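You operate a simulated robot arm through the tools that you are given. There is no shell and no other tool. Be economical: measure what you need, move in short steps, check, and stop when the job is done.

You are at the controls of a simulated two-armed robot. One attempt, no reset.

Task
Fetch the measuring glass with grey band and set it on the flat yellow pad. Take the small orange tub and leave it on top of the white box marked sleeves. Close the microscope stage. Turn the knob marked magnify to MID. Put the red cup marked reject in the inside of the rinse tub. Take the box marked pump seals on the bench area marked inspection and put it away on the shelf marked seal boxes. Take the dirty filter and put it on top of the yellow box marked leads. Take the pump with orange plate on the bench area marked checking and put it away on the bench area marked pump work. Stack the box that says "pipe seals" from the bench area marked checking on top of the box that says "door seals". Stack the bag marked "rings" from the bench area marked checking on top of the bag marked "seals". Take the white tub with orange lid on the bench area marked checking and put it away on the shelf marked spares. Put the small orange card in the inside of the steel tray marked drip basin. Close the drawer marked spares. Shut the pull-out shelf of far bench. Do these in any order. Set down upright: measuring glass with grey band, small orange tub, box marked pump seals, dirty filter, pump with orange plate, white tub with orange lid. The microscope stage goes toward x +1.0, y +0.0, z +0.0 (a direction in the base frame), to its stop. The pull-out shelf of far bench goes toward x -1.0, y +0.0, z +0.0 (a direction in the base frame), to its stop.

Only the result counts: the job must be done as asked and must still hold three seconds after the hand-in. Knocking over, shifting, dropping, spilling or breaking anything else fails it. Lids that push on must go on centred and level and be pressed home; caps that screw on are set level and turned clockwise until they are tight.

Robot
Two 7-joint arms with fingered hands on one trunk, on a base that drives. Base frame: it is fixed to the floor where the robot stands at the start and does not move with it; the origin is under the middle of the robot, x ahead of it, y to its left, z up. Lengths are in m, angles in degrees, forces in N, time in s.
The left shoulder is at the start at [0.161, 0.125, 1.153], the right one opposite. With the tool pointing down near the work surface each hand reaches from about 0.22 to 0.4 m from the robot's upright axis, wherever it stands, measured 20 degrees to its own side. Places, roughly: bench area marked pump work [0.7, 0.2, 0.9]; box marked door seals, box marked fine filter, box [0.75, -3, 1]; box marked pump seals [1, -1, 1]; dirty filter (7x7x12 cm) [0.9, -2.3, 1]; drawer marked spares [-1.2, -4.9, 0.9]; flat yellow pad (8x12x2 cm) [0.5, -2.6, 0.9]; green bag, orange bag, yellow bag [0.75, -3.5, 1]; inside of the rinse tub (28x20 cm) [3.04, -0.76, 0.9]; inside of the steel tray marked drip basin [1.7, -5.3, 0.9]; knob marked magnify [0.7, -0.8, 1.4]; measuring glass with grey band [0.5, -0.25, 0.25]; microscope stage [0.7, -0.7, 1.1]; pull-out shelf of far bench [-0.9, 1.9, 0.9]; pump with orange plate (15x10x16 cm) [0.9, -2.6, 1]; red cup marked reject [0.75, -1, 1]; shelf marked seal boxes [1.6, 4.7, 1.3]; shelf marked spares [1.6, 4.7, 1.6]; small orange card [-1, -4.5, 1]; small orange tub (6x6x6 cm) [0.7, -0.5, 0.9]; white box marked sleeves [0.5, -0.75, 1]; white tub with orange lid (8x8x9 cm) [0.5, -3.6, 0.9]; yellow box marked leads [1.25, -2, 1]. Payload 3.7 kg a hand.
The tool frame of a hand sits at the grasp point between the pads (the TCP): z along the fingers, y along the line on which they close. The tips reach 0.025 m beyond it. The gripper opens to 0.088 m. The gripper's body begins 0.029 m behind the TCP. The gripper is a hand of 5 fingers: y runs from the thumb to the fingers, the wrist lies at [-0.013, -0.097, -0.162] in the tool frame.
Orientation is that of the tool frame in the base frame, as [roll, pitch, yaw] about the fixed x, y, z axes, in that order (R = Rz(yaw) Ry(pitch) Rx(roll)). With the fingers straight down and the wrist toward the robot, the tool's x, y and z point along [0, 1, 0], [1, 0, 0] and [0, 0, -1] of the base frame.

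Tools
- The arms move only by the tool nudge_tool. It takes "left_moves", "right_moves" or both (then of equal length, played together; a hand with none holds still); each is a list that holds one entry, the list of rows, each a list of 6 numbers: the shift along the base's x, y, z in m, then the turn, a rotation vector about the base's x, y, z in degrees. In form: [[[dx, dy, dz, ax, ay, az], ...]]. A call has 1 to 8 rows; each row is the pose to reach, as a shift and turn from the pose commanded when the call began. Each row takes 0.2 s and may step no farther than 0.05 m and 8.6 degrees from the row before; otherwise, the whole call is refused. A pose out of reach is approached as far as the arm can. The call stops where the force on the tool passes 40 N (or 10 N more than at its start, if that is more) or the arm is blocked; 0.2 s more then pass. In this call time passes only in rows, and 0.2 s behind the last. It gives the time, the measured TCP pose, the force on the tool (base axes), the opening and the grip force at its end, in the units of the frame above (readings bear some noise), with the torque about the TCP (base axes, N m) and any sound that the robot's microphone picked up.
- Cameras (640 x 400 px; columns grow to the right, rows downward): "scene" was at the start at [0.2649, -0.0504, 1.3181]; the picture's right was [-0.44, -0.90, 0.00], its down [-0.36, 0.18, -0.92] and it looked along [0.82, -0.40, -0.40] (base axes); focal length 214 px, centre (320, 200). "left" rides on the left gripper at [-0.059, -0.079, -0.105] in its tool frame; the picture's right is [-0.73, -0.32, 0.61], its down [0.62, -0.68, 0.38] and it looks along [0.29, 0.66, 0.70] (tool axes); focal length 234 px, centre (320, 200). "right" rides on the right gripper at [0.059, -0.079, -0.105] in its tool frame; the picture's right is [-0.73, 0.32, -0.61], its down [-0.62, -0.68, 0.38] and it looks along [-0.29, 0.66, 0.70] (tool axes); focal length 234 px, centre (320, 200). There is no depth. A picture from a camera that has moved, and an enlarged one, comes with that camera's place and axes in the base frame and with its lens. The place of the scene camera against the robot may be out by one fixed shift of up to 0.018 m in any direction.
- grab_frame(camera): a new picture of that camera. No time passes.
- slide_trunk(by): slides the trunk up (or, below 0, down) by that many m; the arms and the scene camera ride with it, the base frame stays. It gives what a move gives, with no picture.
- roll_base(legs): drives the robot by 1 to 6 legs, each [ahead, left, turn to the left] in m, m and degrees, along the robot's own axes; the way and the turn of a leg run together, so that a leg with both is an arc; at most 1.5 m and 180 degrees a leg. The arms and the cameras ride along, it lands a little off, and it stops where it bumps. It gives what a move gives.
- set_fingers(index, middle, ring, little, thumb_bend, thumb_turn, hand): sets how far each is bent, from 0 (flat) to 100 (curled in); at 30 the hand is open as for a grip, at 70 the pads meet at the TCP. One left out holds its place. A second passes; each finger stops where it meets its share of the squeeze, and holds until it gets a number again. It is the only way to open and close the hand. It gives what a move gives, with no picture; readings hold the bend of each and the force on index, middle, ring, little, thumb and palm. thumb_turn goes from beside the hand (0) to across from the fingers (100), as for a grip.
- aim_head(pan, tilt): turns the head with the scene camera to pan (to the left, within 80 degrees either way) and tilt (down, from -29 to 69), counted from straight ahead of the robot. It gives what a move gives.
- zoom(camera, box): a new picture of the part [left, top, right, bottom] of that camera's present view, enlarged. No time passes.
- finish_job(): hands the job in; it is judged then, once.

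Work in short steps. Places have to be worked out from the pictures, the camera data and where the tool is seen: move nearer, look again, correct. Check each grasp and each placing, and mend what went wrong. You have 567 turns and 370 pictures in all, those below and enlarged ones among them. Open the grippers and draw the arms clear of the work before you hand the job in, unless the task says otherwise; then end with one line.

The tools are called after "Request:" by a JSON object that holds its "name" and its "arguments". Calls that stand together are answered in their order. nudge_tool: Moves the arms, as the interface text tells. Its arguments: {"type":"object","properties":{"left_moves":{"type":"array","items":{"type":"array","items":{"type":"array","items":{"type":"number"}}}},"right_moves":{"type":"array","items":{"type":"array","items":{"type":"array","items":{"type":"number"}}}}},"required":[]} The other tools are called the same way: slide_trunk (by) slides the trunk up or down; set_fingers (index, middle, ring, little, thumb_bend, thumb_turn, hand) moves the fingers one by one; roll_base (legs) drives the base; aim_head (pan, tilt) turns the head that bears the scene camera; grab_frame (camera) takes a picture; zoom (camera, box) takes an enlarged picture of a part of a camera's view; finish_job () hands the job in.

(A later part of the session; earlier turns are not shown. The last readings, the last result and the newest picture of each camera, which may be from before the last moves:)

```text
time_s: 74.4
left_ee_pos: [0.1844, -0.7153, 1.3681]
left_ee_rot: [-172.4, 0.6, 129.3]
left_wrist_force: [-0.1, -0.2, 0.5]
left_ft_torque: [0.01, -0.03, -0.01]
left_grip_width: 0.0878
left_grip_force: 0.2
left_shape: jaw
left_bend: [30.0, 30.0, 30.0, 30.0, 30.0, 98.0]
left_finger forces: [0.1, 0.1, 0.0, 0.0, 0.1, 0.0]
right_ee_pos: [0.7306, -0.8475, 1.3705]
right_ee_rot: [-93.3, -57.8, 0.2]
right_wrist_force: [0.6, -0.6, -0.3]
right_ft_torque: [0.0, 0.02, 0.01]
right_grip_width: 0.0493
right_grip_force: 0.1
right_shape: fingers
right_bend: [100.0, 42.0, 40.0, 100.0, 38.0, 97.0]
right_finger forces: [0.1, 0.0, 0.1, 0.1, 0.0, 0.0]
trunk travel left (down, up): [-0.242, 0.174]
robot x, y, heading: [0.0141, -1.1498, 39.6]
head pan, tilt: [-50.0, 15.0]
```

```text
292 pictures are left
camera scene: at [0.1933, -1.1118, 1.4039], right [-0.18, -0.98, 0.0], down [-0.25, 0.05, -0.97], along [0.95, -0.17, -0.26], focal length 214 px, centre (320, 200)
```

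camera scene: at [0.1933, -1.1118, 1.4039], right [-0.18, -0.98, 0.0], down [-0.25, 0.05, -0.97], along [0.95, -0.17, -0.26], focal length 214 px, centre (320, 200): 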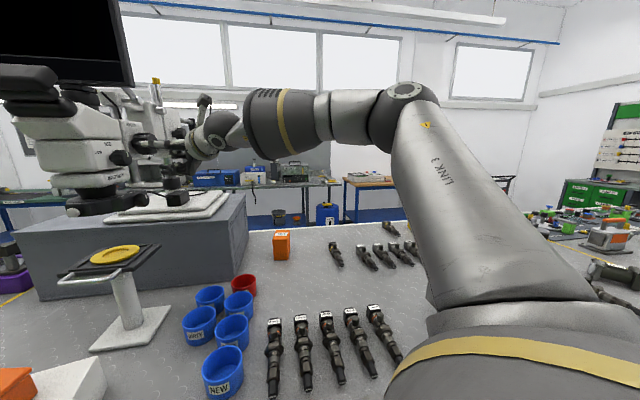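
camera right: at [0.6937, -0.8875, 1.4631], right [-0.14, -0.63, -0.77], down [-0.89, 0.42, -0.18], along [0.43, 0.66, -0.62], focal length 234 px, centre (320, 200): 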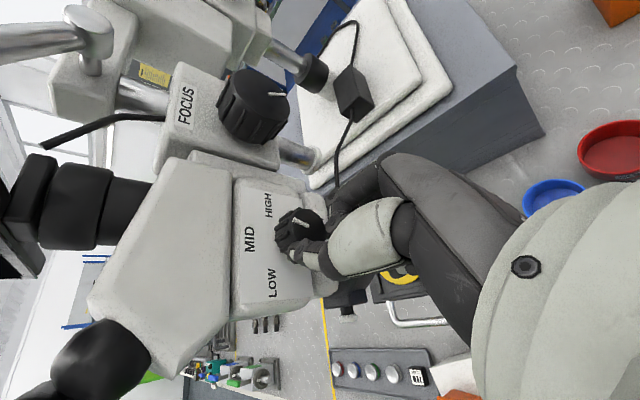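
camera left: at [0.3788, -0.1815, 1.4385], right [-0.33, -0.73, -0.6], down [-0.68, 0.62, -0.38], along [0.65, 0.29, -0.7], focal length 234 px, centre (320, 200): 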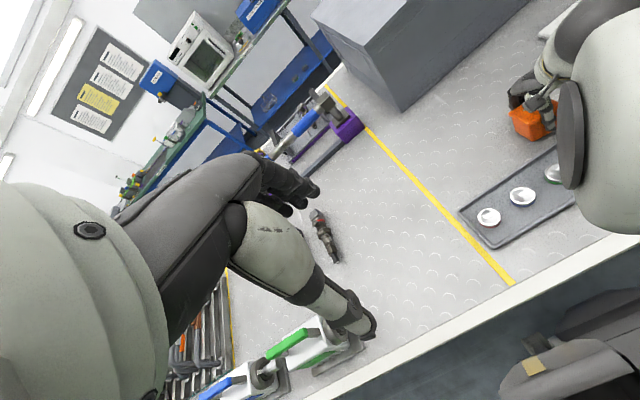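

I back the hand out in steps and rotate it back to pointing down.

Request:
{"name": "nudge_tool", "arguments": {"right_moves": [[[0, -0.05, 0, 0, 0, 0], [0, -0.1, 0.0, 0, 0, 0], [0, -0.14, 0.0, 0, 0, 0], [0, -0.16, 0.0, 0, -8, 0], [0, -0.16, 0.0, 0, -16, 0], [0, -0.16, 0.0, 0, -24, 0], [0, -0.16, 0.0, 0, -32, 0]]]}}

Request:
{"name": "nudge_tool", "arguments": {"right_moves": [[[-0.01, 0, 0, -8, 0, 0], [-0.02, 0, 0, -16, 0, 0], [-0.04, 0, 0, -24, 0, 0], [-0.06, 0, 0, -32, 0, 0], [-0.08, 0, 0, -40, 0, 0], [-0.1, 0, 0, -48, 0, 0], [-0.12, 0, 0, -56, 0, 0], [-0.14, 0, 0, -64, 0, 0]]]}}

Request:
{"name": "nudge_tool", "arguments": {"right_moves": [[[-0.02, 0, 0, -8, 0, 0], [-0.04, 0, 0, -16, 0, 0], [-0.05, 0, 0, -26, 0, 0]]]}}

Request:
{"name": "set_fingers", "arguments": {"hand": "right", "index": 30, "middle": 30, "ring": 30, "little": 30, "thumb_bend": 30}}

```text
time_s: 76.0
left_ee_pos: [0.1854, -0.7146, 1.3676]
left_ee_rot: [-172.6, 0.6, 129.4]
left_wrist_force: [-0.1, 0.2, 0.7]
left_ft_torque: [0.0, -0.02, -0.01]
left_grip_width: 0.0876
left_grip_force: 0.0
left_shape: jaw
left_bend: [30.0, 30.0, 30.0, 30.0, 30.0, 98.0]
left_finger forces: [0.0, 0.0, 0.1, 0.1, 0.1, 0.1]
right_ee_pos: [0.7313, -1.008, 1.3702]
right_ee_rot: [-136.8, -89.8, 43.6]
right_wrist_force: [-0.6, 0.6, -0.4]
right_ft_torque: [-0.01, 0.02, 0.0]
right_grip_width: 0.0494
right_grip_force: 0.0
right_shape: fingers
right_bend: [100.0, 42.0, 40.0, 100.0, 38.0, 97.0]
right_finger forces: [0.0, 0.1, 0.0, 0.1, 0.0, 0.1]
trunk travel left (down, up): [-0.242, 0.174]
robot x, y, heading: [0.0115, -1.1524, 39.5]
head pan, tilt: [-50.0, 15.0]
```

```text
time_s: 77.8
left_ee_pos: [0.1842, -0.7154, 1.3688]
left_ee_rot: [-172.6, 0.8, 129.4]
left_wrist_force: [0.4, -0.1, -0.6]
left_ft_torque: [0.0, 0.0, -0.03]
left_grip_width: 0.0878
left_grip_force: 0.1
left_shape: jaw
left_bend: [30.0, 30.0, 30.0, 30.0, 30.0, 98.0]
left_finger forces: [0.0, 0.0, 0.0, 0.0, 0.0, 0.0]
right_ee_pos: [0.5912, -1.0063, 1.3703]
right_ee_rot: [177.0, -25.9, 89.8]
right_wrist_force: [-0.1, -0.4, 0.2]
right_ft_torque: [-0.02, -0.03, -0.02]
right_grip_width: 0.0494
right_grip_force: 0.0
right_shape: fingers
right_bend: [100.0, 42.0, 40.0, 100.0, 38.0, 97.0]
right_finger forces: [0.0, 0.0, 0.0, 0.0, 0.1, 0.1]
trunk travel left (down, up): [-0.242, 0.174]
robot x, y, heading: [0.0162, -1.1546, 39.5]
head pan, tilt: [-50.0, 15.0]
```

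```text
refused: row 3 steps farther than a row can; nothing moved
```

```text
time_s: 78.8
left_ee_pos: [0.1843, -0.7148, 1.3682]
left_ee_rot: [-172.5, 0.7, 129.5]
left_wrist_force: [0.1, 0.1, -0.1]
left_ft_torque: [0.01, -0.01, 0.0]
left_grip_width: 0.0877
left_grip_force: 0.1
left_shape: jaw
left_bend: [30.0, 30.0, 30.0, 30.0, 30.0, 98.0]
left_finger forces: [0.1, 0.0, 0.0, 0.1, 0.1, 0.0]
right_ee_pos: [0.5927, -1.0066, 1.3698]
right_ee_rot: [177.0, -26.0, 89.8]
right_wrist_force: [-0.3, 0.5, 0.8]
right_ft_torque: [0.04, 0.01, -0.02]
right_grip_width: 0.0843
right_grip_force: 0.1
right_shape: fingers
right_bend: [30.0, 30.0, 30.0, 30.0, 30.0, 97.0]
right_finger forces: [0.0, 0.1, 0.0, 0.0, 0.1, 0.1]
trunk travel left (down, up): [-0.242, 0.174]
robot x, y, heading: [0.0134, -1.1556, 39.7]
head pan, tilt: [-50.0, 15.0]
```

The hands are clear. Next I fetch the measuring glass under the bench: I back off, square up and drive to where I can look below the bench at y≈-0.25.

Request:
{"name": "roll_base", "arguments": {"legs": [[-0.27, 0.22, 0], [0, 0, -39.6], [-0.45, 0, 0], [0, 0.9, 0]]}}

Request:
{"name": "aim_head", "arguments": {"pan": 0, "tilt": 40}}

Request:
{"name": "grab_frame", "arguments": {"camera": "scene"}}

```text
time_s: 84.9
left_ee_pos: [-0.2417, -0.9265, 1.3707]
left_ee_rot: [-172.6, 0.5, 89.8]
left_wrist_force: [-0.1, -0.5, 0.2]
left_ft_torque: [0.02, 0.01, 0.0]
left_grip_width: 0.0877
left_grip_force: 0.1
left_shape: jaw
left_bend: [30.0, 30.0, 30.0, 30.0, 30.0, 98.0]
left_finger forces: [0.0, 0.0, 0.0, 0.1, 0.0, 0.0]
right_ee_pos: [-0.1125, -1.4098, 1.3726]
right_ee_rot: [176.8, -26.1, 50.4]
right_wrist_force: [0.2, -1.5, -0.4]
right_ft_torque: [0.01, 0.03, 0.02]
right_grip_width: 0.0846
right_grip_force: 0.2
right_shape: fingers
right_bend: [30.0, 30.0, 30.0, 30.0, 30.0, 97.0]
right_finger forces: [0.1, 0.1, 0.1, 0.1, 0.0, 0.0]
trunk travel left (down, up): [-0.242, 0.174]
robot x, y, heading: [-0.6518, -1.1592, 0.2]
head pan, tilt: [-50.0, 15.0]
stopped in leg 3: the robot was blocked; the commanded pose is now the measured one
```

```text
time_s: 86.1
left_ee_pos: [-0.2375, -0.9277, 1.3689]
left_ee_rot: [-172.4, 0.6, 89.9]
left_wrist_force: [-0.4, 0.6, -0.1]
left_ft_torque: [-0.03, -0.02, 0.03]
left_grip_width: 0.0878
left_grip_force: 0.0
left_shape: jaw
left_bend: [30.0, 30.0, 30.0, 30.0, 30.0, 98.0]
left_finger forces: [0.1, 0.0, 0.1, 0.0, 0.1, 0.1]
right_ee_pos: [-0.1111, -1.4121, 1.3707]
right_ee_rot: [176.9, -25.9, 50.4]
right_wrist_force: [0.1, 0.0, -0.5]
right_ft_torque: [-0.01, -0.01, -0.01]
right_grip_width: 0.0846
right_grip_force: 0.1
right_shape: fingers
right_bend: [30.0, 30.0, 30.0, 30.0, 30.0, 97.0]
right_finger forces: [0.0, 0.0, 0.0, 0.1, 0.0, 0.0]
trunk travel left (down, up): [-0.242, 0.174]
robot x, y, heading: [-0.6488, -1.1547, -0.1]
head pan, tilt: [0.0, 40.0]
```

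```text
291 pictures are left
camera scene: at [-0.4517, -1.1674, 1.3643], right [0.0, -1.0, 0.0], down [-0.64, 0.0, -0.77], along [0.77, 0.0, -0.64], focal length 214 px, centre (320, 200)
```

scene: 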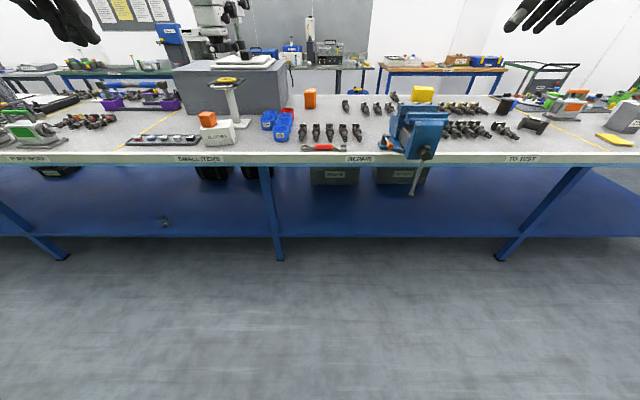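

The base bumped something behind at x≈-0.65. The glass is visible on the lower shelf at left. I go forward a little, then left, and look around behind on the left as well.

Request:
{"name": "roll_base", "arguments": {"legs": [[0.12, 0, 0], [0, 0.9, 0]]}}

Request:
{"name": "zoom", "arguments": {"camera": "scene", "box": [220, 150, 420, 275]}}

Request:
{"name": "aim_head", "arguments": {"pan": -80, "tilt": 30}}

Request:
{"name": "grab_frame", "arguments": {"camera": "scene"}}

```text
time_s: 95.2
left_ee_pos: [-0.1171, -0.0268, 1.37]
left_ee_rot: [-172.5, 0.6, 89.8]
left_wrist_force: [-1.5, 0.1, -0.4]
left_ft_torque: [0.01, 0.0, -0.03]
left_grip_width: 0.0875
left_grip_force: 0.1
left_shape: jaw
left_bend: [30.0, 30.0, 30.0, 30.0, 30.0, 98.0]
left_finger forces: [0.0, 0.0, 0.0, 0.0, 0.0, 0.0]
right_ee_pos: [0.0098, -0.5109, 1.3701]
right_ee_rot: [177.0, -26.0, 50.2]
right_wrist_force: [-0.6, 0.3, 0.7]
right_ft_torque: [0.02, -0.01, -0.03]
right_grip_width: 0.0843
right_grip_force: 0.0
right_shape: fingers
right_bend: [30.0, 30.0, 30.0, 30.0, 30.0, 97.0]
right_finger forces: [0.0, 0.0, 0.1, 0.0, 0.1, 0.1]
trunk travel left (down, up): [-0.242, 0.174]
robot x, y, heading: [-0.5255, -0.2569, 0.0]
head pan, tilt: [0.0, 40.0]
```

```text
3.20 times, centred on (320, 212) of scene
camera zoom: at [-0.3318, -0.2656, 1.3643], right [0.0, -1.0, 0.0], down [-0.64, 0.0, -0.77], along [0.77, 0.0, -0.64], focal length 686 px, centre (320, 160)
```

zoom: 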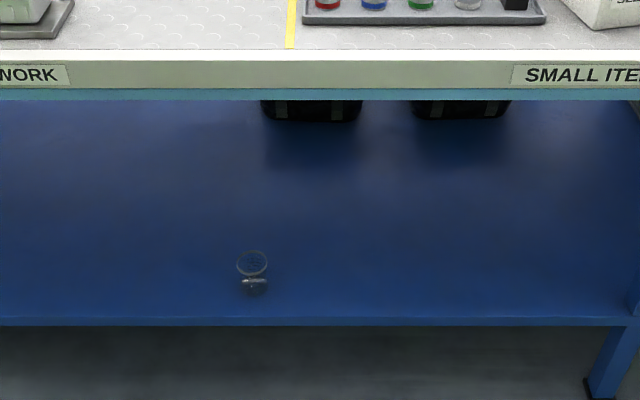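

```text
time_s: 96.7
left_ee_pos: [-0.1176, -0.0257, 1.3688]
left_ee_rot: [-172.5, 0.6, 89.8]
left_wrist_force: [0.0, 0.3, -0.2]
left_ft_torque: [0.01, 0.0, 0.01]
left_grip_width: 0.0878
left_grip_force: 0.1
left_shape: jaw
left_bend: [30.0, 30.0, 30.0, 30.0, 30.0, 98.0]
left_finger forces: [0.1, 0.1, 0.0, 0.1, 0.1, 0.1]
right_ee_pos: [0.01, -0.5104, 1.3701]
right_ee_rot: [177.0, -26.0, 50.2]
right_wrist_force: [0.2, 0.2, 0.0]
right_ft_torque: [0.04, 0.0, 0.01]
right_grip_width: 0.0844
right_grip_force: 0.1
right_shape: fingers
right_bend: [30.0, 30.0, 30.0, 30.0, 30.0, 97.0]
right_finger forces: [0.0, 0.0, 0.1, 0.0, 0.0, 0.0]
trunk travel left (down, up): [-0.242, 0.174]
robot x, y, heading: [-0.5265, -0.2564, -0.2]
head pan, tilt: [-80.0, 30.0]
```

```text
289 pictures are left
camera scene: at [-0.4011, -0.3547, 1.3797], right [-0.98, -0.17, 0.0], down [-0.09, 0.49, -0.87], along [0.15, -0.85, -0.5], focal length 214 px, centre (320, 200)
```

scene: 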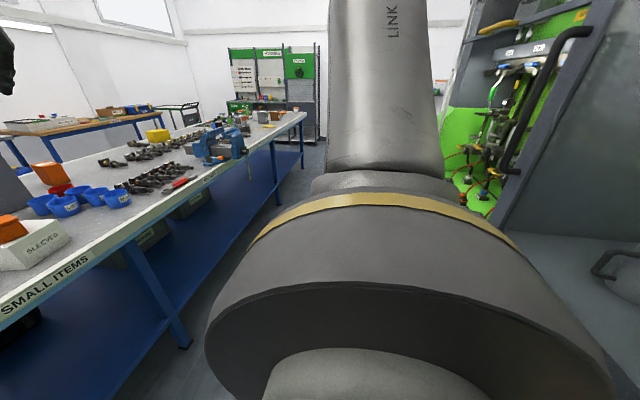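

The glass stands on the lower shelf near (0.59, -0.11). I lower the trunk fully here, away from the bench, and view it from lower down.

Request:
{"name": "slide_trunk", "arguments": {"by": -0.235}}

Request:
{"name": "aim_head", "arguments": {"pan": 5, "tilt": 35}}

Request:
{"name": "grab_frame", "arguments": {"camera": "scene"}}

Request:
{"name": "grab_frame", "arguments": {"camera": "left"}}

```text
time_s: 99.2
left_ee_pos: [0.0144, -0.0262, 1.0249]
left_ee_rot: [-148.4, 0.7, 90.2]
left_wrist_force: [-1.1, 0.2, 0.3]
left_ft_torque: [0.02, -0.02, -0.01]
left_grip_width: 0.0875
left_grip_force: 0.1
left_shape: jaw
left_bend: [30.0, 30.0, 30.0, 30.0, 30.0, 98.0]
left_finger forces: [0.0, 0.0, 0.0, 0.1, 0.0, 0.0]
right_ee_pos: [0.0086, -0.5113, 1.1357]
right_ee_rot: [176.8, -26.2, 50.3]
right_wrist_force: [0.6, -0.3, -0.2]
right_ft_torque: [0.0, -0.02, 0.0]
right_grip_width: 0.0848
right_grip_force: 0.0
right_shape: fingers
right_bend: [30.0, 30.0, 30.0, 30.0, 30.0, 97.0]
right_finger forces: [0.0, 0.0, 0.1, 0.0, 0.0, 0.1]
trunk travel left (down, up): [-0.007, 0.408]
robot x, y, heading: [-0.5285, -0.2572, -0.1]
head pan, tilt: [-80.0, 30.0]
```

```text
time_s: 100.8
left_ee_pos: [0.015, -0.0269, 1.0233]
left_ee_rot: [-148.3, 0.6, 90.0]
left_wrist_force: [0.3, 0.0, 0.3]
left_ft_torque: [0.04, 0.02, -0.01]
left_grip_width: 0.0878
left_grip_force: 0.1
left_shape: jaw
left_bend: [30.0, 30.0, 30.0, 30.0, 30.0, 98.0]
left_finger forces: [0.0, 0.0, 0.1, 0.0, 0.1, 0.0]
right_ee_pos: [0.0096, -0.5112, 1.1361]
right_ee_rot: [177.1, -25.9, 50.3]
right_wrist_force: [-0.6, 0.2, 0.6]
right_ft_torque: [-0.02, 0.0, 0.0]
right_grip_width: 0.0847
right_grip_force: 0.2
right_shape: fingers
right_bend: [30.0, 30.0, 30.0, 30.0, 30.0, 97.0]
right_finger forces: [0.0, 0.0, 0.0, 0.0, 0.0, 0.0]
trunk travel left (down, up): [-0.007, 0.408]
robot x, y, heading: [-0.5299, -0.2573, -0.2]
head pan, tilt: [5.0, 35.0]
```

```text
288 pictures are left
camera scene: at [-0.1385, -0.3351, 1.1104], right [-0.77, -0.63, 0.0], down [-0.33, 0.4, -0.85], along [0.54, -0.66, -0.52], focal length 214 px, centre (320, 200)
```

scene: 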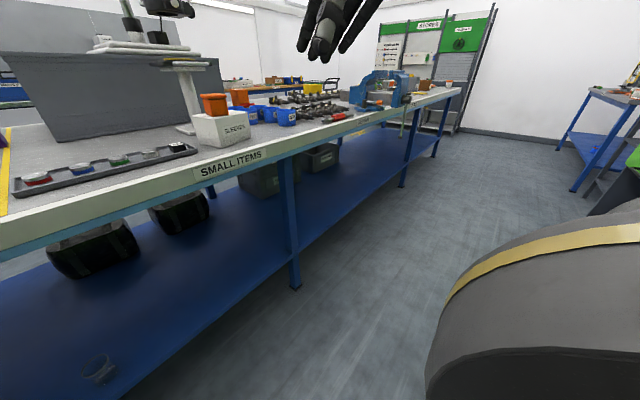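

```text
287 pictures are left
camera left: at [0.0033, -0.0842, 1.1555], right [-0.59, -0.73, -0.34], down [-0.78, 0.62, 0.02], along [0.19, 0.28, -0.94], focal length 234 px, centre (320, 200)
```

left: 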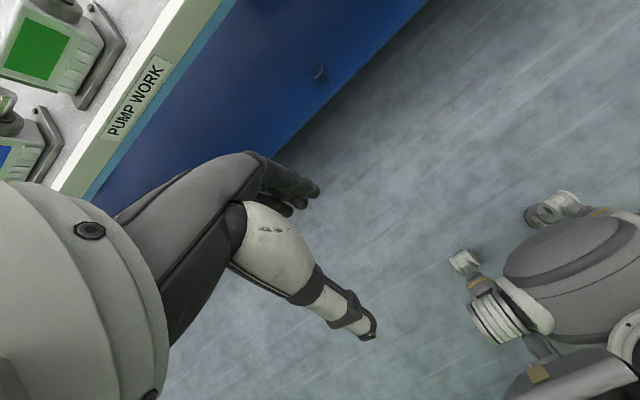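

The camera's heading looks off from the commanded pan; I grab again to be sure.

Request:
{"name": "aim_head", "arguments": {"pan": 40, "tilt": 45}}

Request:
{"name": "grab_frame", "arguments": {"camera": "scene"}}

```text
time_s: 101.8
left_ee_pos: [0.0152, -0.0261, 1.0227]
left_ee_rot: [-148.4, 0.6, 90.0]
left_wrist_force: [-0.4, -0.1, 0.7]
left_ft_torque: [0.0, 0.01, -0.01]
left_grip_width: 0.0877
left_grip_force: 0.0
left_shape: jaw
left_bend: [30.0, 30.0, 30.0, 30.0, 30.0, 98.0]
left_finger forces: [0.0, 0.0, 0.0, 0.0, 0.0, 0.0]
right_ee_pos: [0.0086, -0.5108, 1.1359]
right_ee_rot: [177.0, -26.0, 50.3]
right_wrist_force: [-0.1, -0.1, -0.2]
right_ft_torque: [-0.01, -0.01, -0.01]
right_grip_width: 0.0844
right_grip_force: 0.0
right_shape: fingers
right_bend: [30.0, 30.0, 30.0, 30.0, 30.0, 97.0]
right_finger forces: [0.0, 0.0, 0.1, 0.0, 0.0, 0.0]
trunk travel left (down, up): [-0.007, 0.408]
robot x, y, heading: [-0.5291, -0.2553, 0.0]
head pan, tilt: [40.0, 45.0]
```

```text
286 pictures are left
camera scene: at [-0.1383, -0.3349, 1.1102], right [-0.77, -0.64, 0.0], down [-0.33, 0.4, -0.85], along [0.54, -0.66, -0.52], focal length 214 px, centre (320, 200)
```

scene: 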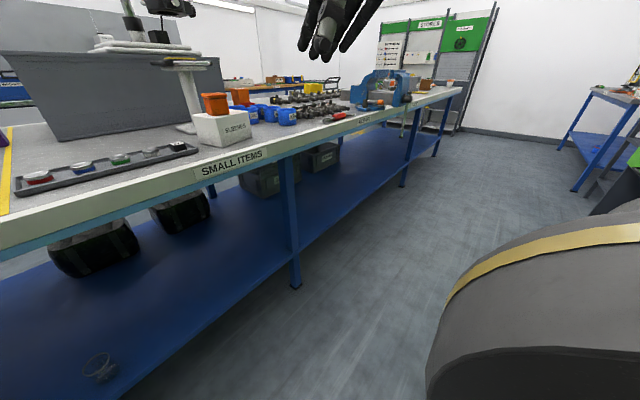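

The head seems stuck in this fully lowered pose. I raise the trunk somewhat and check again.

Request:
{"name": "slide_trunk", "arguments": {"by": 0.1}}

Request:
{"name": "grab_frame", "arguments": {"camera": "scene"}}

```text
time_s: 103.1
left_ee_pos: [0.0166, -0.0264, 1.1211]
left_ee_rot: [-148.2, 0.6, 90.1]
left_wrist_force: [0.0, 0.0, 0.5]
left_ft_torque: [0.04, 0.01, -0.01]
left_grip_width: 0.0879
left_grip_force: 0.1
left_shape: jaw
left_bend: [30.0, 30.0, 30.0, 30.0, 30.0, 98.0]
left_finger forces: [0.0, 0.0, 0.0, 0.0, 0.0, 0.0]
right_ee_pos: [0.0111, -0.5105, 1.2326]
right_ee_rot: [177.1, -25.8, 50.2]
right_wrist_force: [0.3, 0.5, 0.4]
right_ft_torque: [0.01, 0.01, 0.02]
right_grip_width: 0.0846
right_grip_force: 0.0
right_shape: fingers
right_bend: [30.0, 30.0, 30.0, 30.0, 30.0, 97.0]
right_finger forces: [0.1, 0.0, 0.0, 0.0, 0.0, 0.0]
trunk travel left (down, up): [-0.107, 0.308]
robot x, y, heading: [-0.5285, -0.255, 0.0]
head pan, tilt: [40.0, 45.0]
```

```text
285 pictures are left
camera scene: at [-0.2023, -0.3103, 1.208], right [-0.54, -0.84, 0.0], down [-0.58, 0.37, -0.73], along [0.62, -0.39, -0.68], focal length 214 px, centre (320, 200)
```

scene: 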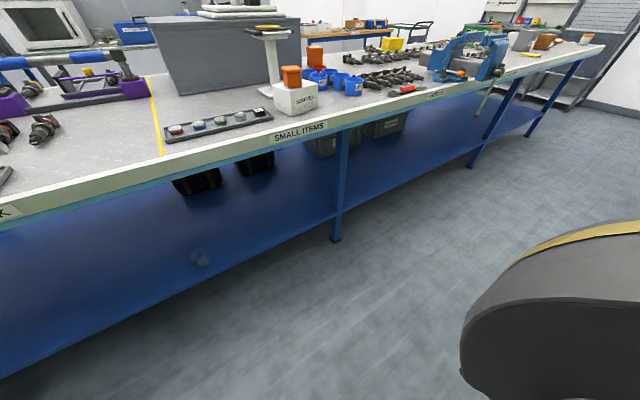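

The head moves with a lag. I repeat the aim to let it settle.

Request:
{"name": "aim_head", "arguments": {"pan": 30, "tilt": 45}}

Request:
{"name": "grab_frame", "arguments": {"camera": "scene"}}

```text
time_s: 103.8
left_ee_pos: [0.0155, -0.0266, 1.1232]
left_ee_rot: [-148.4, 0.6, 90.1]
left_wrist_force: [-0.4, 0.6, -0.6]
left_ft_torque: [0.05, 0.01, 0.02]
left_grip_width: 0.0878
left_grip_force: 0.0
left_shape: jaw
left_bend: [30.0, 30.0, 30.0, 30.0, 30.0, 98.0]
left_finger forces: [0.0, 0.0, 0.0, 0.0, 0.1, 0.0]
right_ee_pos: [0.0101, -0.51, 1.2353]
right_ee_rot: [177.0, -25.9, 50.3]
right_wrist_force: [-0.2, 0.1, -0.2]
right_ft_torque: [-0.01, -0.05, 0.0]
right_grip_width: 0.0845
right_grip_force: 0.0
right_shape: fingers
right_bend: [30.0, 30.0, 30.0, 30.0, 30.0, 97.0]
right_finger forces: [0.0, 0.0, 0.0, 0.0, 0.1, 0.0]
trunk travel left (down, up): [-0.107, 0.308]
robot x, y, heading: [-0.5287, -0.2564, -0.2]
head pan, tilt: [30.0, 45.0]
```

```text
284 pictures are left
camera scene: at [-0.2039, -0.3102, 1.2088], right [-0.54, -0.84, 0.0], down [-0.57, 0.37, -0.73], along [0.62, -0.39, -0.68], focal length 214 px, centre (320, 200)
```

scene: 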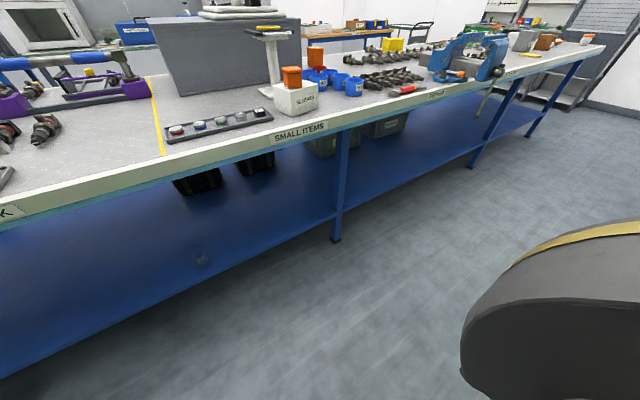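

The head is jammed, probably by an arm against it. I raise the trunk back and move the left hand forward-left.

Request:
{"name": "slide_trunk", "arguments": {"by": 0.12}}

Request:
{"name": "nudge_tool", "arguments": {"left_moves": [[[0.03, 0.03, 0, 0, -7, 0], [0.06, 0.06, 0, 0, -14, 0], [0.08, 0.08, 0, 0, -21, 0], [0.1, 0.1, 0, 0, -28, 0], [0.12, 0.12, 0, 0, -32, 0]]]}}

Request:
{"name": "aim_head", "arguments": {"pan": 20, "tilt": 45}}

Request:
{"name": "grab_frame", "arguments": {"camera": "scene"}}

```text
time_s: 105.3
left_ee_pos: [0.0168, -0.0268, 1.2426]
left_ee_rot: [-148.2, 0.6, 90.0]
left_wrist_force: [0.3, -0.2, -0.3]
left_ft_torque: [-0.02, -0.02, 0.01]
left_grip_width: 0.0878
left_grip_force: 0.1
left_shape: jaw
left_bend: [30.0, 30.0, 30.0, 30.0, 30.0, 98.0]
left_finger forces: [0.0, 0.0, 0.0, 0.0, 0.0, 0.1]
right_ee_pos: [0.0129, -0.5116, 1.3546]
right_ee_rot: [177.1, -26.0, 50.2]
right_wrist_force: [0.3, 0.5, 0.1]
right_ft_torque: [0.0, 0.02, 0.0]
right_grip_width: 0.0845
right_grip_force: 0.0
right_shape: fingers
right_bend: [30.0, 30.0, 30.0, 30.0, 30.0, 97.0]
right_finger forces: [0.0, 0.0, 0.0, 0.0, 0.1, 0.1]
trunk travel left (down, up): [-0.227, 0.188]
robot x, y, heading: [-0.5314, -0.2568, -0.0]
head pan, tilt: [30.0, 45.0]
```

```text
time_s: 106.5
left_ee_pos: [0.1366, 0.094, 1.2432]
left_ee_rot: [179.7, 0.4, 89.7]
left_wrist_force: [0.7, -0.2, -0.5]
left_ft_torque: [0.03, 0.0, 0.02]
left_grip_width: 0.0881
left_grip_force: 0.1
left_shape: jaw
left_bend: [30.0, 30.0, 30.0, 30.0, 30.0, 98.0]
left_finger forces: [0.0, 0.1, 0.0, 0.0, 0.0, 0.0]
right_ee_pos: [0.0096, -0.5101, 1.3555]
right_ee_rot: [177.1, -26.0, 50.2]
right_wrist_force: [-0.2, 0.0, 0.8]
right_ft_torque: [0.03, 0.03, 0.01]
right_grip_width: 0.0845
right_grip_force: 0.0
right_shape: fingers
right_bend: [30.0, 30.0, 30.0, 30.0, 30.0, 97.0]
right_finger forces: [0.1, 0.0, 0.0, 0.0, 0.0, 0.0]
trunk travel left (down, up): [-0.227, 0.188]
robot x, y, heading: [-0.5282, -0.2543, -0.0]
head pan, tilt: [30.0, 45.0]
```

```text
time_s: 107.2
left_ee_pos: [0.1355, 0.0938, 1.2448]
left_ee_rot: [179.6, 0.6, 89.7]
left_wrist_force: [0.5, 0.1, -0.2]
left_ft_torque: [-0.01, 0.03, 0.03]
left_grip_width: 0.0878
left_grip_force: 0.1
left_shape: jaw
left_bend: [30.0, 30.0, 30.0, 30.0, 30.0, 98.0]
left_finger forces: [0.1, 0.0, 0.0, 0.0, 0.1, 0.1]
right_ee_pos: [0.0085, -0.5117, 1.3557]
right_ee_rot: [177.0, -26.0, 50.2]
right_wrist_force: [-0.5, -0.1, 0.1]
right_ft_torque: [0.0, 0.02, 0.0]
right_grip_width: 0.0847
right_grip_force: 0.0
right_shape: fingers
right_bend: [30.0, 30.0, 30.0, 30.0, 30.0, 97.0]
right_finger forces: [0.0, 0.1, 0.0, 0.1, 0.0, 0.0]
trunk travel left (down, up): [-0.227, 0.188]
robot x, y, heading: [-0.5304, -0.2562, -0.3]
head pan, tilt: [20.0, 45.0]
```

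```text
283 pictures are left
camera scene: at [-0.3262, -0.2378, 1.3414], right [0.34, -0.94, 0.0], down [-0.66, -0.24, -0.71], along [0.66, 0.24, -0.71], focal length 214 px, centre (320, 200)
```

scene: 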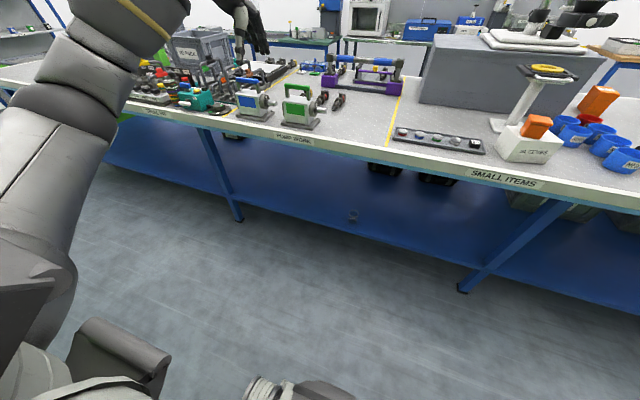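

The glass is about (0.594, -0.12, 0.26). I will take it from above with the left hand. First I lower the left arm in front of the bench, watching reach.

Request:
{"name": "nudge_tool", "arguments": {"left_moves": [[[0.0, 0, -0.05, 0, 0, 0], [0.0, 0, -0.1, 0, 0, 0], [0.0, 0, -0.15, 0, 0, 0], [0.0, 0, -0.2, 0, 0, 0], [0.0, 0, -0.25, 0, 0, 0], [0.0, 0, -0.3, 0, 0, 0], [0.0, 0, -0.35, 0, 0, 0], [0.0, 0, -0.4, 0, 0, 0]]]}}

Request:
{"name": "nudge_tool", "arguments": {"left_moves": [[[0.0, 0, -0.05, 0, 0, 0], [0.0, 0, -0.1, 0, 0, 0], [0.0, 0, -0.15, 0, 0, 0], [0.0, 0, -0.2, 0, 0, 0], [0.0, 0, -0.25, 0, 0, 0], [0.0, 0, -0.3, 0, 0, 0], [0.0, 0, -0.35, 0, 0, 0], [0.0, 0, -0.4, 0, 0, 0]]]}}

Request:
{"name": "grab_frame", "arguments": {"camera": "scene"}}

```text
time_s: 109.0
left_ee_pos: [0.1359, 0.0938, 0.8425]
left_ee_rot: [179.6, 0.7, 89.7]
left_wrist_force: [-0.4, 1.5, 0.0]
left_ft_torque: [-0.02, 0.0, 0.01]
left_grip_width: 0.0878
left_grip_force: 0.1
left_shape: jaw
left_bend: [30.0, 30.0, 30.0, 30.0, 30.0, 98.0]
left_finger forces: [0.0, 0.0, 0.1, 0.0, 0.1, 0.1]
right_ee_pos: [0.0106, -0.5102, 1.3551]
right_ee_rot: [176.9, -26.0, 50.3]
right_wrist_force: [0.4, -0.1, -0.1]
right_ft_torque: [-0.01, 0.0, 0.02]
right_grip_width: 0.0847
right_grip_force: 0.1
right_shape: fingers
right_bend: [30.0, 30.0, 30.0, 30.0, 30.0, 97.0]
right_finger forces: [0.0, 0.0, 0.1, 0.0, 0.0, 0.0]
trunk travel left (down, up): [-0.227, 0.188]
robot x, y, heading: [-0.5335, -0.2558, 0.1]
head pan, tilt: [20.0, 45.0]
```

```text
time_s: 110.8
left_ee_pos: [0.0718, 0.067, 0.5542]
left_ee_rot: [179.5, 0.6, 89.6]
left_wrist_force: [0.4, -0.5, -0.2]
left_ft_torque: [-0.02, 0.05, -0.01]
left_grip_width: 0.0879
left_grip_force: 0.0
left_shape: jaw
left_bend: [30.0, 30.0, 30.0, 30.0, 30.0, 97.0]
left_finger forces: [0.0, 0.0, 0.1, 0.0, 0.0, 0.0]
left hand out of reach, approached as far as the arm can: row 5, 6, 7, 8
right_ee_pos: [0.0092, -0.5098, 1.356]
right_ee_rot: [176.9, -25.9, 50.3]
right_wrist_force: [0.6, 0.2, -0.1]
right_ft_torque: [0.0, 0.0, -0.02]
right_grip_width: 0.0843
right_grip_force: 0.1
right_shape: fingers
right_bend: [30.0, 30.0, 30.0, 30.0, 30.0, 97.0]
right_finger forces: [0.0, 0.1, 0.1, 0.0, 0.0, 0.1]
trunk travel left (down, up): [-0.227, 0.188]
robot x, y, heading: [-0.5283, -0.2543, 0.2]
head pan, tilt: [20.0, 45.0]
```

```text
282 pictures are left
camera scene: at [-0.3264, -0.2365, 1.3415], right [0.34, -0.94, 0.0], down [-0.66, -0.24, -0.71], along [0.66, 0.24, -0.71], focal length 214 px, centre (320, 200)
```

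scene: 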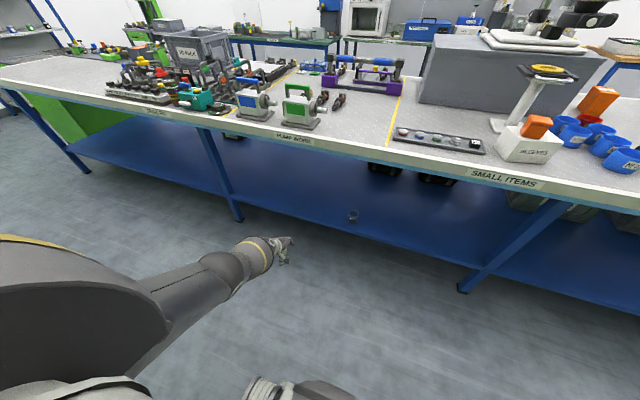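

The left arm reaches low. I lower the trunk further, then look.

Request:
{"name": "slide_trunk", "arguments": {"by": -0.18}}

Request:
{"name": "grab_frame", "arguments": {"camera": "scene"}}

Request:
{"name": "grab_frame", "arguments": {"camera": "left"}}

```text
time_s: 112.8
left_ee_pos: [0.071, 0.0681, 0.3744]
left_ee_rot: [179.4, 0.6, 89.7]
left_wrist_force: [0.0, 0.1, 0.3]
left_ft_torque: [-0.01, 0.0, 0.01]
left_grip_width: 0.0881
left_grip_force: 0.1
left_shape: jaw
left_bend: [30.0, 30.0, 30.0, 30.0, 30.0, 97.0]
left_finger forces: [0.1, 0.0, 0.1, 0.1, 0.1, 0.1]
right_ee_pos: [0.0089, -0.5108, 1.1759]
right_ee_rot: [176.8, -26.1, 50.2]
right_wrist_force: [-0.3, 0.2, -0.3]
right_ft_torque: [0.01, -0.01, 0.01]
right_grip_width: 0.0845
right_grip_force: 0.1
right_shape: fingers
right_bend: [30.0, 30.0, 30.0, 30.0, 30.0, 97.0]
right_finger forces: [0.0, 0.0, 0.0, 0.1, 0.0, 0.0]
trunk travel left (down, up): [-0.047, 0.368]
robot x, y, heading: [-0.53, -0.2571, -0.1]
head pan, tilt: [20.0, 45.0]
```

```text
281 pictures are left
camera scene: at [-0.1422, -0.2359, 1.14], right [0.35, -0.94, 0.0], down [-0.62, -0.23, -0.75], along [0.7, 0.27, -0.66], focal length 214 px, centre (320, 200)
```

scene: 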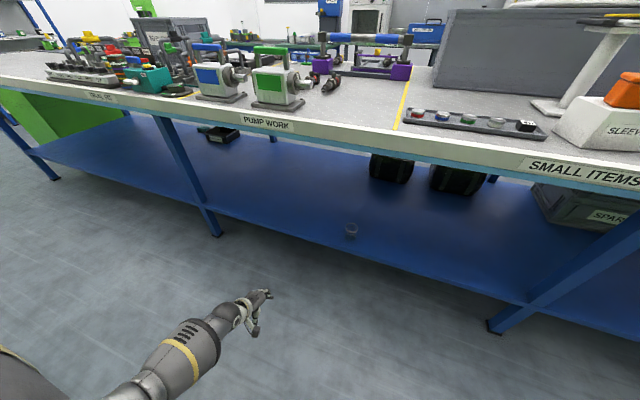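

```text
280 pictures are left
camera left: at [-0.0088, 0.0089, 0.4801], right [-0.32, -0.73, -0.6], down [-0.67, 0.62, -0.39], along [0.66, 0.28, -0.69], focal length 234 px, centre (320, 200)
```

left: 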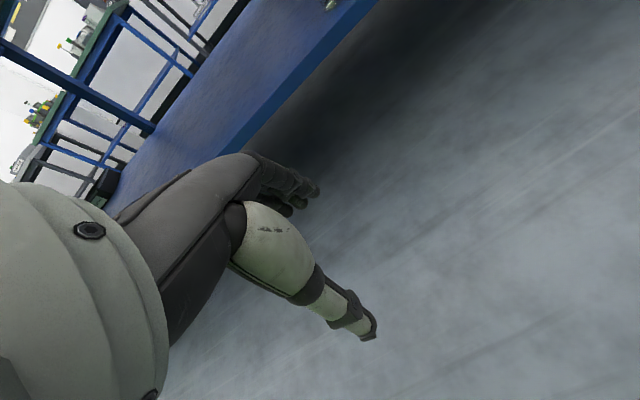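

The hand is at z 0.37. I drive right 0.19 m, then forward 0.38 m under the bench, checking on the way.

Request:
{"name": "roll_base", "arguments": {"legs": [[0, -0.18, 0], [0.36, 0, 0]]}}

Request:
{"name": "grab_frame", "arguments": {"camera": "scene"}}

Request:
{"name": "grab_frame", "arguments": {"camera": "left"}}

```text
time_s: 117.0
left_ee_pos: [0.4313, -0.113, 0.3721]
left_ee_rot: [179.7, 0.6, 89.8]
left_wrist_force: [0.6, -0.6, -0.7]
left_ft_torque: [0.04, -0.01, -0.01]
left_grip_width: 0.0881
left_grip_force: 0.0
left_shape: jaw
left_bend: [30.0, 30.0, 30.0, 30.0, 30.0, 97.0]
left_finger forces: [0.0, 0.0, 0.0, 0.0, 0.0, 0.0]
right_ee_pos: [0.3704, -0.6913, 1.1747]
right_ee_rot: [177.0, -25.9, 50.0]
right_wrist_force: [0.1, -0.1, 0.2]
right_ft_torque: [0.04, 0.01, 0.0]
right_grip_width: 0.0845
right_grip_force: 0.0
right_shape: fingers
right_bend: [30.0, 30.0, 30.0, 30.0, 30.0, 97.0]
right_finger forces: [0.0, 0.0, 0.1, 0.0, 0.1, 0.0]
trunk travel left (down, up): [-0.047, 0.368]
robot x, y, heading: [-0.1651, -0.4336, -0.0]
head pan, tilt: [20.0, 45.0]
```

```text
279 pictures are left
camera scene: at [0.219, -0.4174, 1.1386], right [0.34, -0.94, 0.0], down [-0.63, -0.23, -0.74], along [0.7, 0.25, -0.67], focal length 214 px, centre (320, 200)
```

scene: 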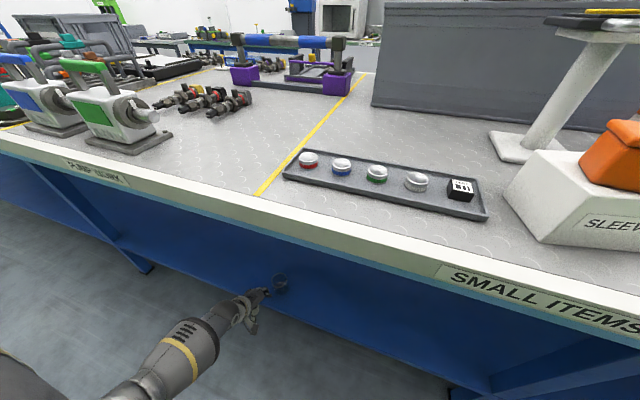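

```text
278 pictures are left
camera left: at [0.3514, -0.1717, 0.479], right [-0.32, -0.73, -0.6], down [-0.68, 0.62, -0.39], along [0.66, 0.28, -0.69], focal length 234 px, centre (320, 200)
```

left: 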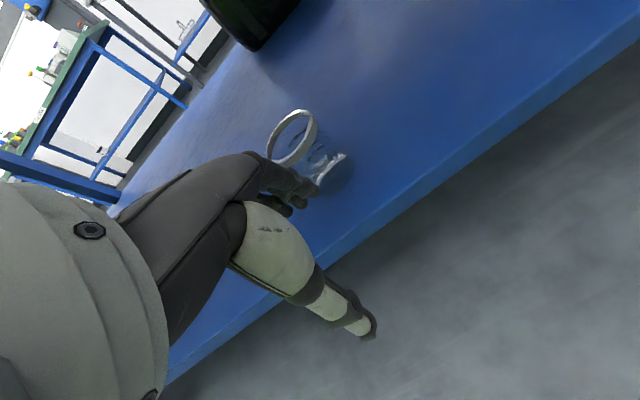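

Triangulation now suggests the glass is nearer: about (0.525, -0.13) with its middle at z≈0.355. I raise the hand 9 cm and look again.

Request:
{"name": "nudge_tool", "arguments": {"left_moves": [[[0, 0, 0.04, 0, 0, 0], [0, 0, 0.08, 0, 0, 0], [0, 0, 0.1, 0, 0, 0]]]}}

Request:
{"name": "grab_frame", "arguments": {"camera": "left"}}

Request:
{"name": "zoom", "arguments": {"camera": "scene", "box": [200, 220, 360, 340]}}

```text
time_s: 117.8
left_ee_pos: [0.4294, -0.1141, 0.4732]
left_ee_rot: [179.7, 0.6, 89.7]
left_wrist_force: [0.6, 0.5, -0.1]
left_ft_torque: [-0.02, -0.03, -0.02]
left_grip_width: 0.0878
left_grip_force: 0.1
left_shape: jaw
left_bend: [30.0, 30.0, 30.0, 30.0, 30.0, 97.0]
left_finger forces: [0.1, 0.0, 0.0, 0.1, 0.0, 0.1]
right_ee_pos: [0.3695, -0.6918, 1.1749]
right_ee_rot: [177.0, -26.0, 50.1]
right_wrist_force: [-0.2, 0.1, 0.8]
right_ft_torque: [-0.01, -0.04, -0.01]
right_grip_width: 0.0845
right_grip_force: 0.0
right_shape: fingers
right_bend: [30.0, 30.0, 30.0, 30.0, 30.0, 97.0]
right_finger forces: [0.0, 0.0, 0.0, 0.1, 0.0, 0.0]
trunk travel left (down, up): [-0.047, 0.368]
robot x, y, heading: [-0.1697, -0.4371, -0.0]
head pan, tilt: [20.0, 45.0]
```

```text
277 pictures are left
camera left: at [0.3509, -0.1722, 0.5793], right [-0.32, -0.73, -0.6], down [-0.68, 0.62, -0.39], along [0.66, 0.28, -0.69], focal length 234 px, centre (320, 200)
```

left: 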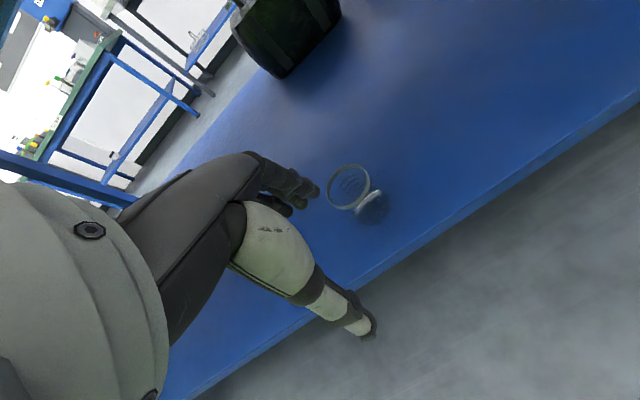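

```text
3.33 times, centred on (280, 280) of scene
camera zoom: at [0.2182, -0.421, 1.1359], right [0.3, -0.95, 0.0], down [-0.66, -0.21, -0.72], along [0.69, 0.22, -0.69], focal length 715 px, centre (453, -67)
```

zoom: 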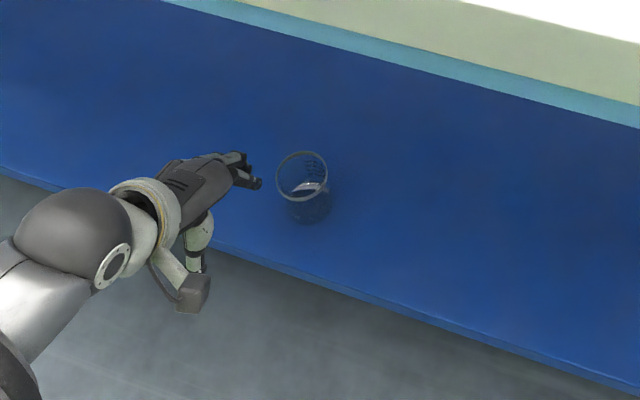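

Two hand views give the glass: rim centre (0.537, -0.130, 0.370), base z≈0.317. I drive 0.10 m ahead so the hand is above it.

Request:
{"name": "roll_base", "arguments": {"legs": [[0.1, -0.015, 0]]}}

Request:
{"name": "grab_frame", "arguments": {"camera": "left"}}

Request:
{"name": "zoom", "arguments": {"camera": "scene", "box": [160, 240, 320, 360]}}

```text
time_s: 118.9
left_ee_pos: [0.531, -0.1299, 0.473]
left_ee_rot: [179.6, 0.7, 89.6]
left_wrist_force: [0.0, -1.4, 0.5]
left_ft_torque: [0.01, -0.03, 0.03]
left_grip_width: 0.088
left_grip_force: 0.0
left_shape: jaw
left_bend: [30.0, 30.0, 30.0, 30.0, 30.0, 97.0]
left_finger forces: [0.0, 0.0, 0.1, 0.0, 0.1, 0.0]
right_ee_pos: [0.4705, -0.7064, 1.1749]
right_ee_rot: [177.0, -26.0, 50.1]
right_wrist_force: [1.3, 0.3, -0.1]
right_ft_torque: [-0.02, 0.02, -0.01]
right_grip_width: 0.0846
right_grip_force: 0.0
right_shape: fingers
right_bend: [30.0, 30.0, 30.0, 30.0, 30.0, 97.0]
right_finger forces: [0.0, 0.0, 0.0, 0.0, 0.0, 0.0]
trunk travel left (down, up): [-0.047, 0.368]
robot x, y, heading: [-0.0688, -0.4497, -0.2]
head pan, tilt: [20.0, 45.0]
```

```text
275 pictures are left
camera left: at [0.4512, -0.1872, 0.5786], right [-0.32, -0.73, -0.6], down [-0.68, 0.62, -0.39], along [0.66, 0.28, -0.7], focal length 234 px, centre (320, 200)
```

left: 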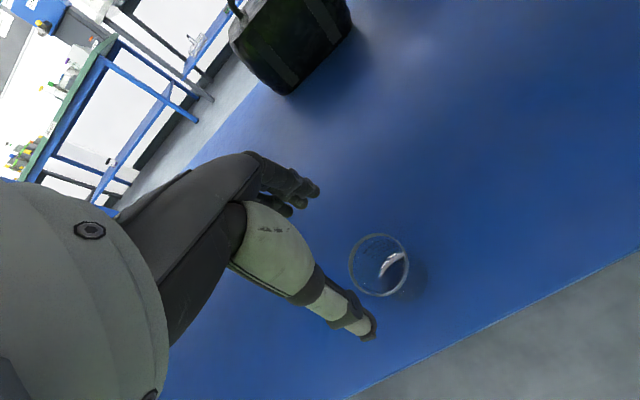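

```text
3.33 times, centred on (240, 300) of scene
camera zoom: at [0.3189, -0.4361, 1.1358], right [0.31, -0.95, 0.0], down [-0.66, -0.21, -0.72], along [0.69, 0.22, -0.69], focal length 715 px, centre (587, -133)
```

zoom: 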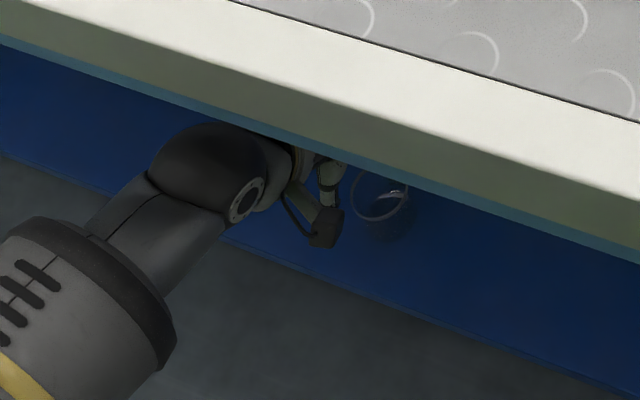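

The rim re-measures to (0.536, -0.129). I descend around it.

Request:
{"name": "nudge_tool", "arguments": {"left_moves": [[[0.004, 0, -0.04, 0, 0, 0], [0.004, 0, -0.075, 0, 0, 0], [0.004, 0, -0.1, 0, 0, 0], [0.004, 0, -0.118, 0, 0, 0]]]}}

Request:
{"name": "grab_frame", "arguments": {"camera": "left"}}

```text
time_s: 119.9
left_ee_pos: [0.5334, -0.1289, 0.3553]
left_ee_rot: [179.7, 0.5, 89.6]
left_wrist_force: [-0.2, 0.5, 0.5]
left_ft_torque: [0.01, -0.02, 0.02]
left_grip_width: 0.088
left_grip_force: 0.0
left_shape: jaw
left_bend: [30.0, 30.0, 30.0, 30.0, 30.0, 97.0]
left_finger forces: [0.2, 0.0, 0.1, 0.0, 0.1, 0.1]
right_ee_pos: [0.4695, -0.7055, 1.1744]
right_ee_rot: [177.0, -25.9, 50.1]
right_wrist_force: [0.9, 0.2, 0.7]
right_ft_torque: [-0.03, -0.02, 0.02]
right_grip_width: 0.0843
right_grip_force: 0.0
right_shape: fingers
right_bend: [30.0, 30.0, 30.0, 30.0, 30.0, 97.0]
right_finger forces: [0.0, 0.0, 0.1, 0.0, 0.0, 0.1]
trunk travel left (down, up): [-0.047, 0.368]
robot x, y, heading: [-0.067, -0.4526, 0.0]
head pan, tilt: [20.0, 45.0]
```

```text
273 pictures are left
camera left: at [0.4548, -0.187, 0.4604], right [-0.32, -0.73, -0.6], down [-0.67, 0.62, -0.39], along [0.66, 0.28, -0.69], focal length 234 px, centre (320, 200)
```

left: 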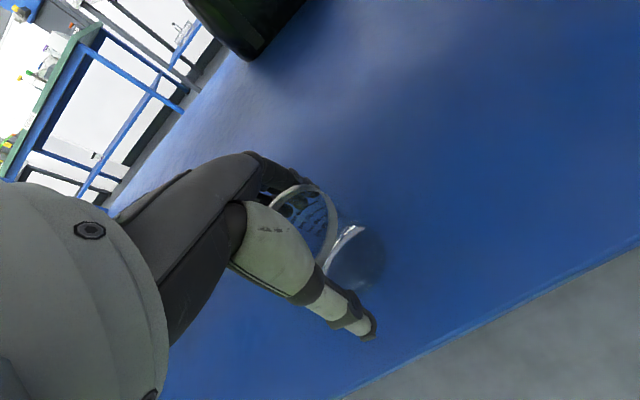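

The glass is between thumb and fingers. I close softly.

Request:
{"name": "set_fingers", "arguments": {"hand": "left", "index": 50, "middle": 50, "ring": 50, "little": 50, "thumb_bend": 50}}

Request:
{"name": "grab_frame", "arguments": {"camera": "left"}}

```text
time_s: 120.9
left_ee_pos: [0.535, -0.1292, 0.3547]
left_ee_rot: [179.6, 0.7, 89.5]
left_wrist_force: [0.6, 0.2, 1.1]
left_ft_torque: [0.02, -0.08, -0.02]
left_grip_width: 0.0531
left_grip_force: 7.8
left_shape: fingers
left_bend: [45.0, 47.0, 50.0, 50.0, 46.0, 97.0]
left_finger forces: [6.4, 2.1, 0.1, 0.0, 7.5, 0.0]
right_ee_pos: [0.4699, -0.7065, 1.1751]
right_ee_rot: [176.9, -26.0, 50.2]
right_wrist_force: [-0.3, 0.1, -0.2]
right_ft_torque: [0.01, 0.01, 0.01]
right_grip_width: 0.0842
right_grip_force: 0.1
right_shape: fingers
right_bend: [30.0, 30.0, 30.0, 30.0, 30.0, 97.0]
right_finger forces: [0.0, 0.0, 0.1, 0.1, 0.0, 0.0]
trunk travel left (down, up): [-0.047, 0.368]
robot x, y, heading: [-0.0647, -0.4521, -0.1]
head pan, tilt: [20.0, 45.0]
```

```text
272 pictures are left
camera left: at [0.4548, -0.1869, 0.4608], right [-0.32, -0.73, -0.6], down [-0.67, 0.62, -0.39], along [0.66, 0.28, -0.69], focal length 234 px, centre (320, 200)
```

left: 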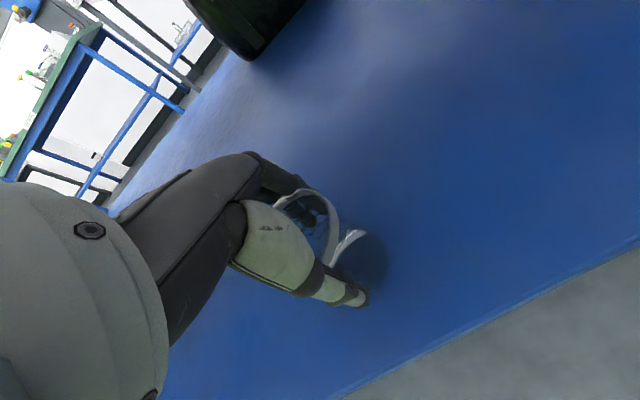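

Gripped (7.8 N). I lift a few centimetres and check.

Request:
{"name": "nudge_tool", "arguments": {"left_moves": [[[0, 0, 0.02, 0, 0, 0], [0, 0, 0.05, 0, 0, 0], [0, 0, 0.09, 0, 0, 0]]]}}

Request:
{"name": "grab_frame", "arguments": {"camera": "left"}}

```text
time_s: 121.7
left_ee_pos: [0.5345, -0.1291, 0.4456]
left_ee_rot: [179.6, 0.4, 89.6]
left_wrist_force: [0.7, 0.3, -0.1]
left_ft_torque: [0.01, 0.0, -0.03]
left_grip_width: 0.0528
left_grip_force: 7.2
left_shape: fingers
left_bend: [45.0, 47.0, 50.0, 50.0, 46.0, 97.0]
left_finger forces: [5.8, 1.8, 0.0, 0.1, 7.7, 0.0]
right_ee_pos: [0.4691, -0.7075, 1.1755]
right_ee_rot: [177.0, -26.1, 50.1]
right_wrist_force: [-0.4, -1.3, 0.0]
right_ft_torque: [0.0, 0.0, -0.02]
right_grip_width: 0.0848
right_grip_force: 0.0
right_shape: fingers
right_bend: [30.0, 30.0, 30.0, 30.0, 30.0, 97.0]
right_finger forces: [0.0, 0.1, 0.0, 0.1, 0.0, 0.1]
trunk travel left (down, up): [-0.047, 0.368]
robot x, y, heading: [-0.0712, -0.449, 0.0]
head pan, tilt: [20.0, 45.0]
```

```text
271 pictures are left
camera left: at [0.4551, -0.1874, 0.5515], right [-0.32, -0.73, -0.6], down [-0.67, 0.62, -0.39], along [0.66, 0.28, -0.69], focal length 234 px, centre (320, 200)
```

left: 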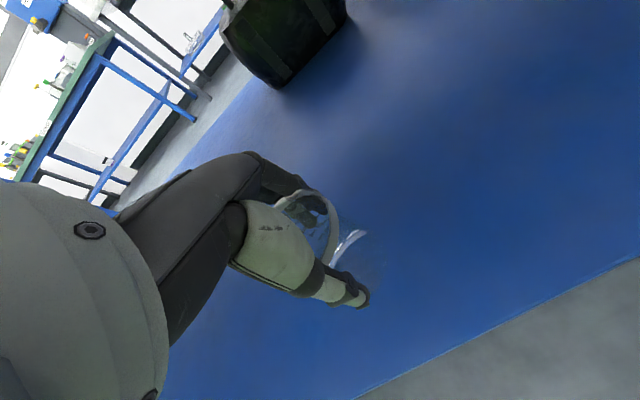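

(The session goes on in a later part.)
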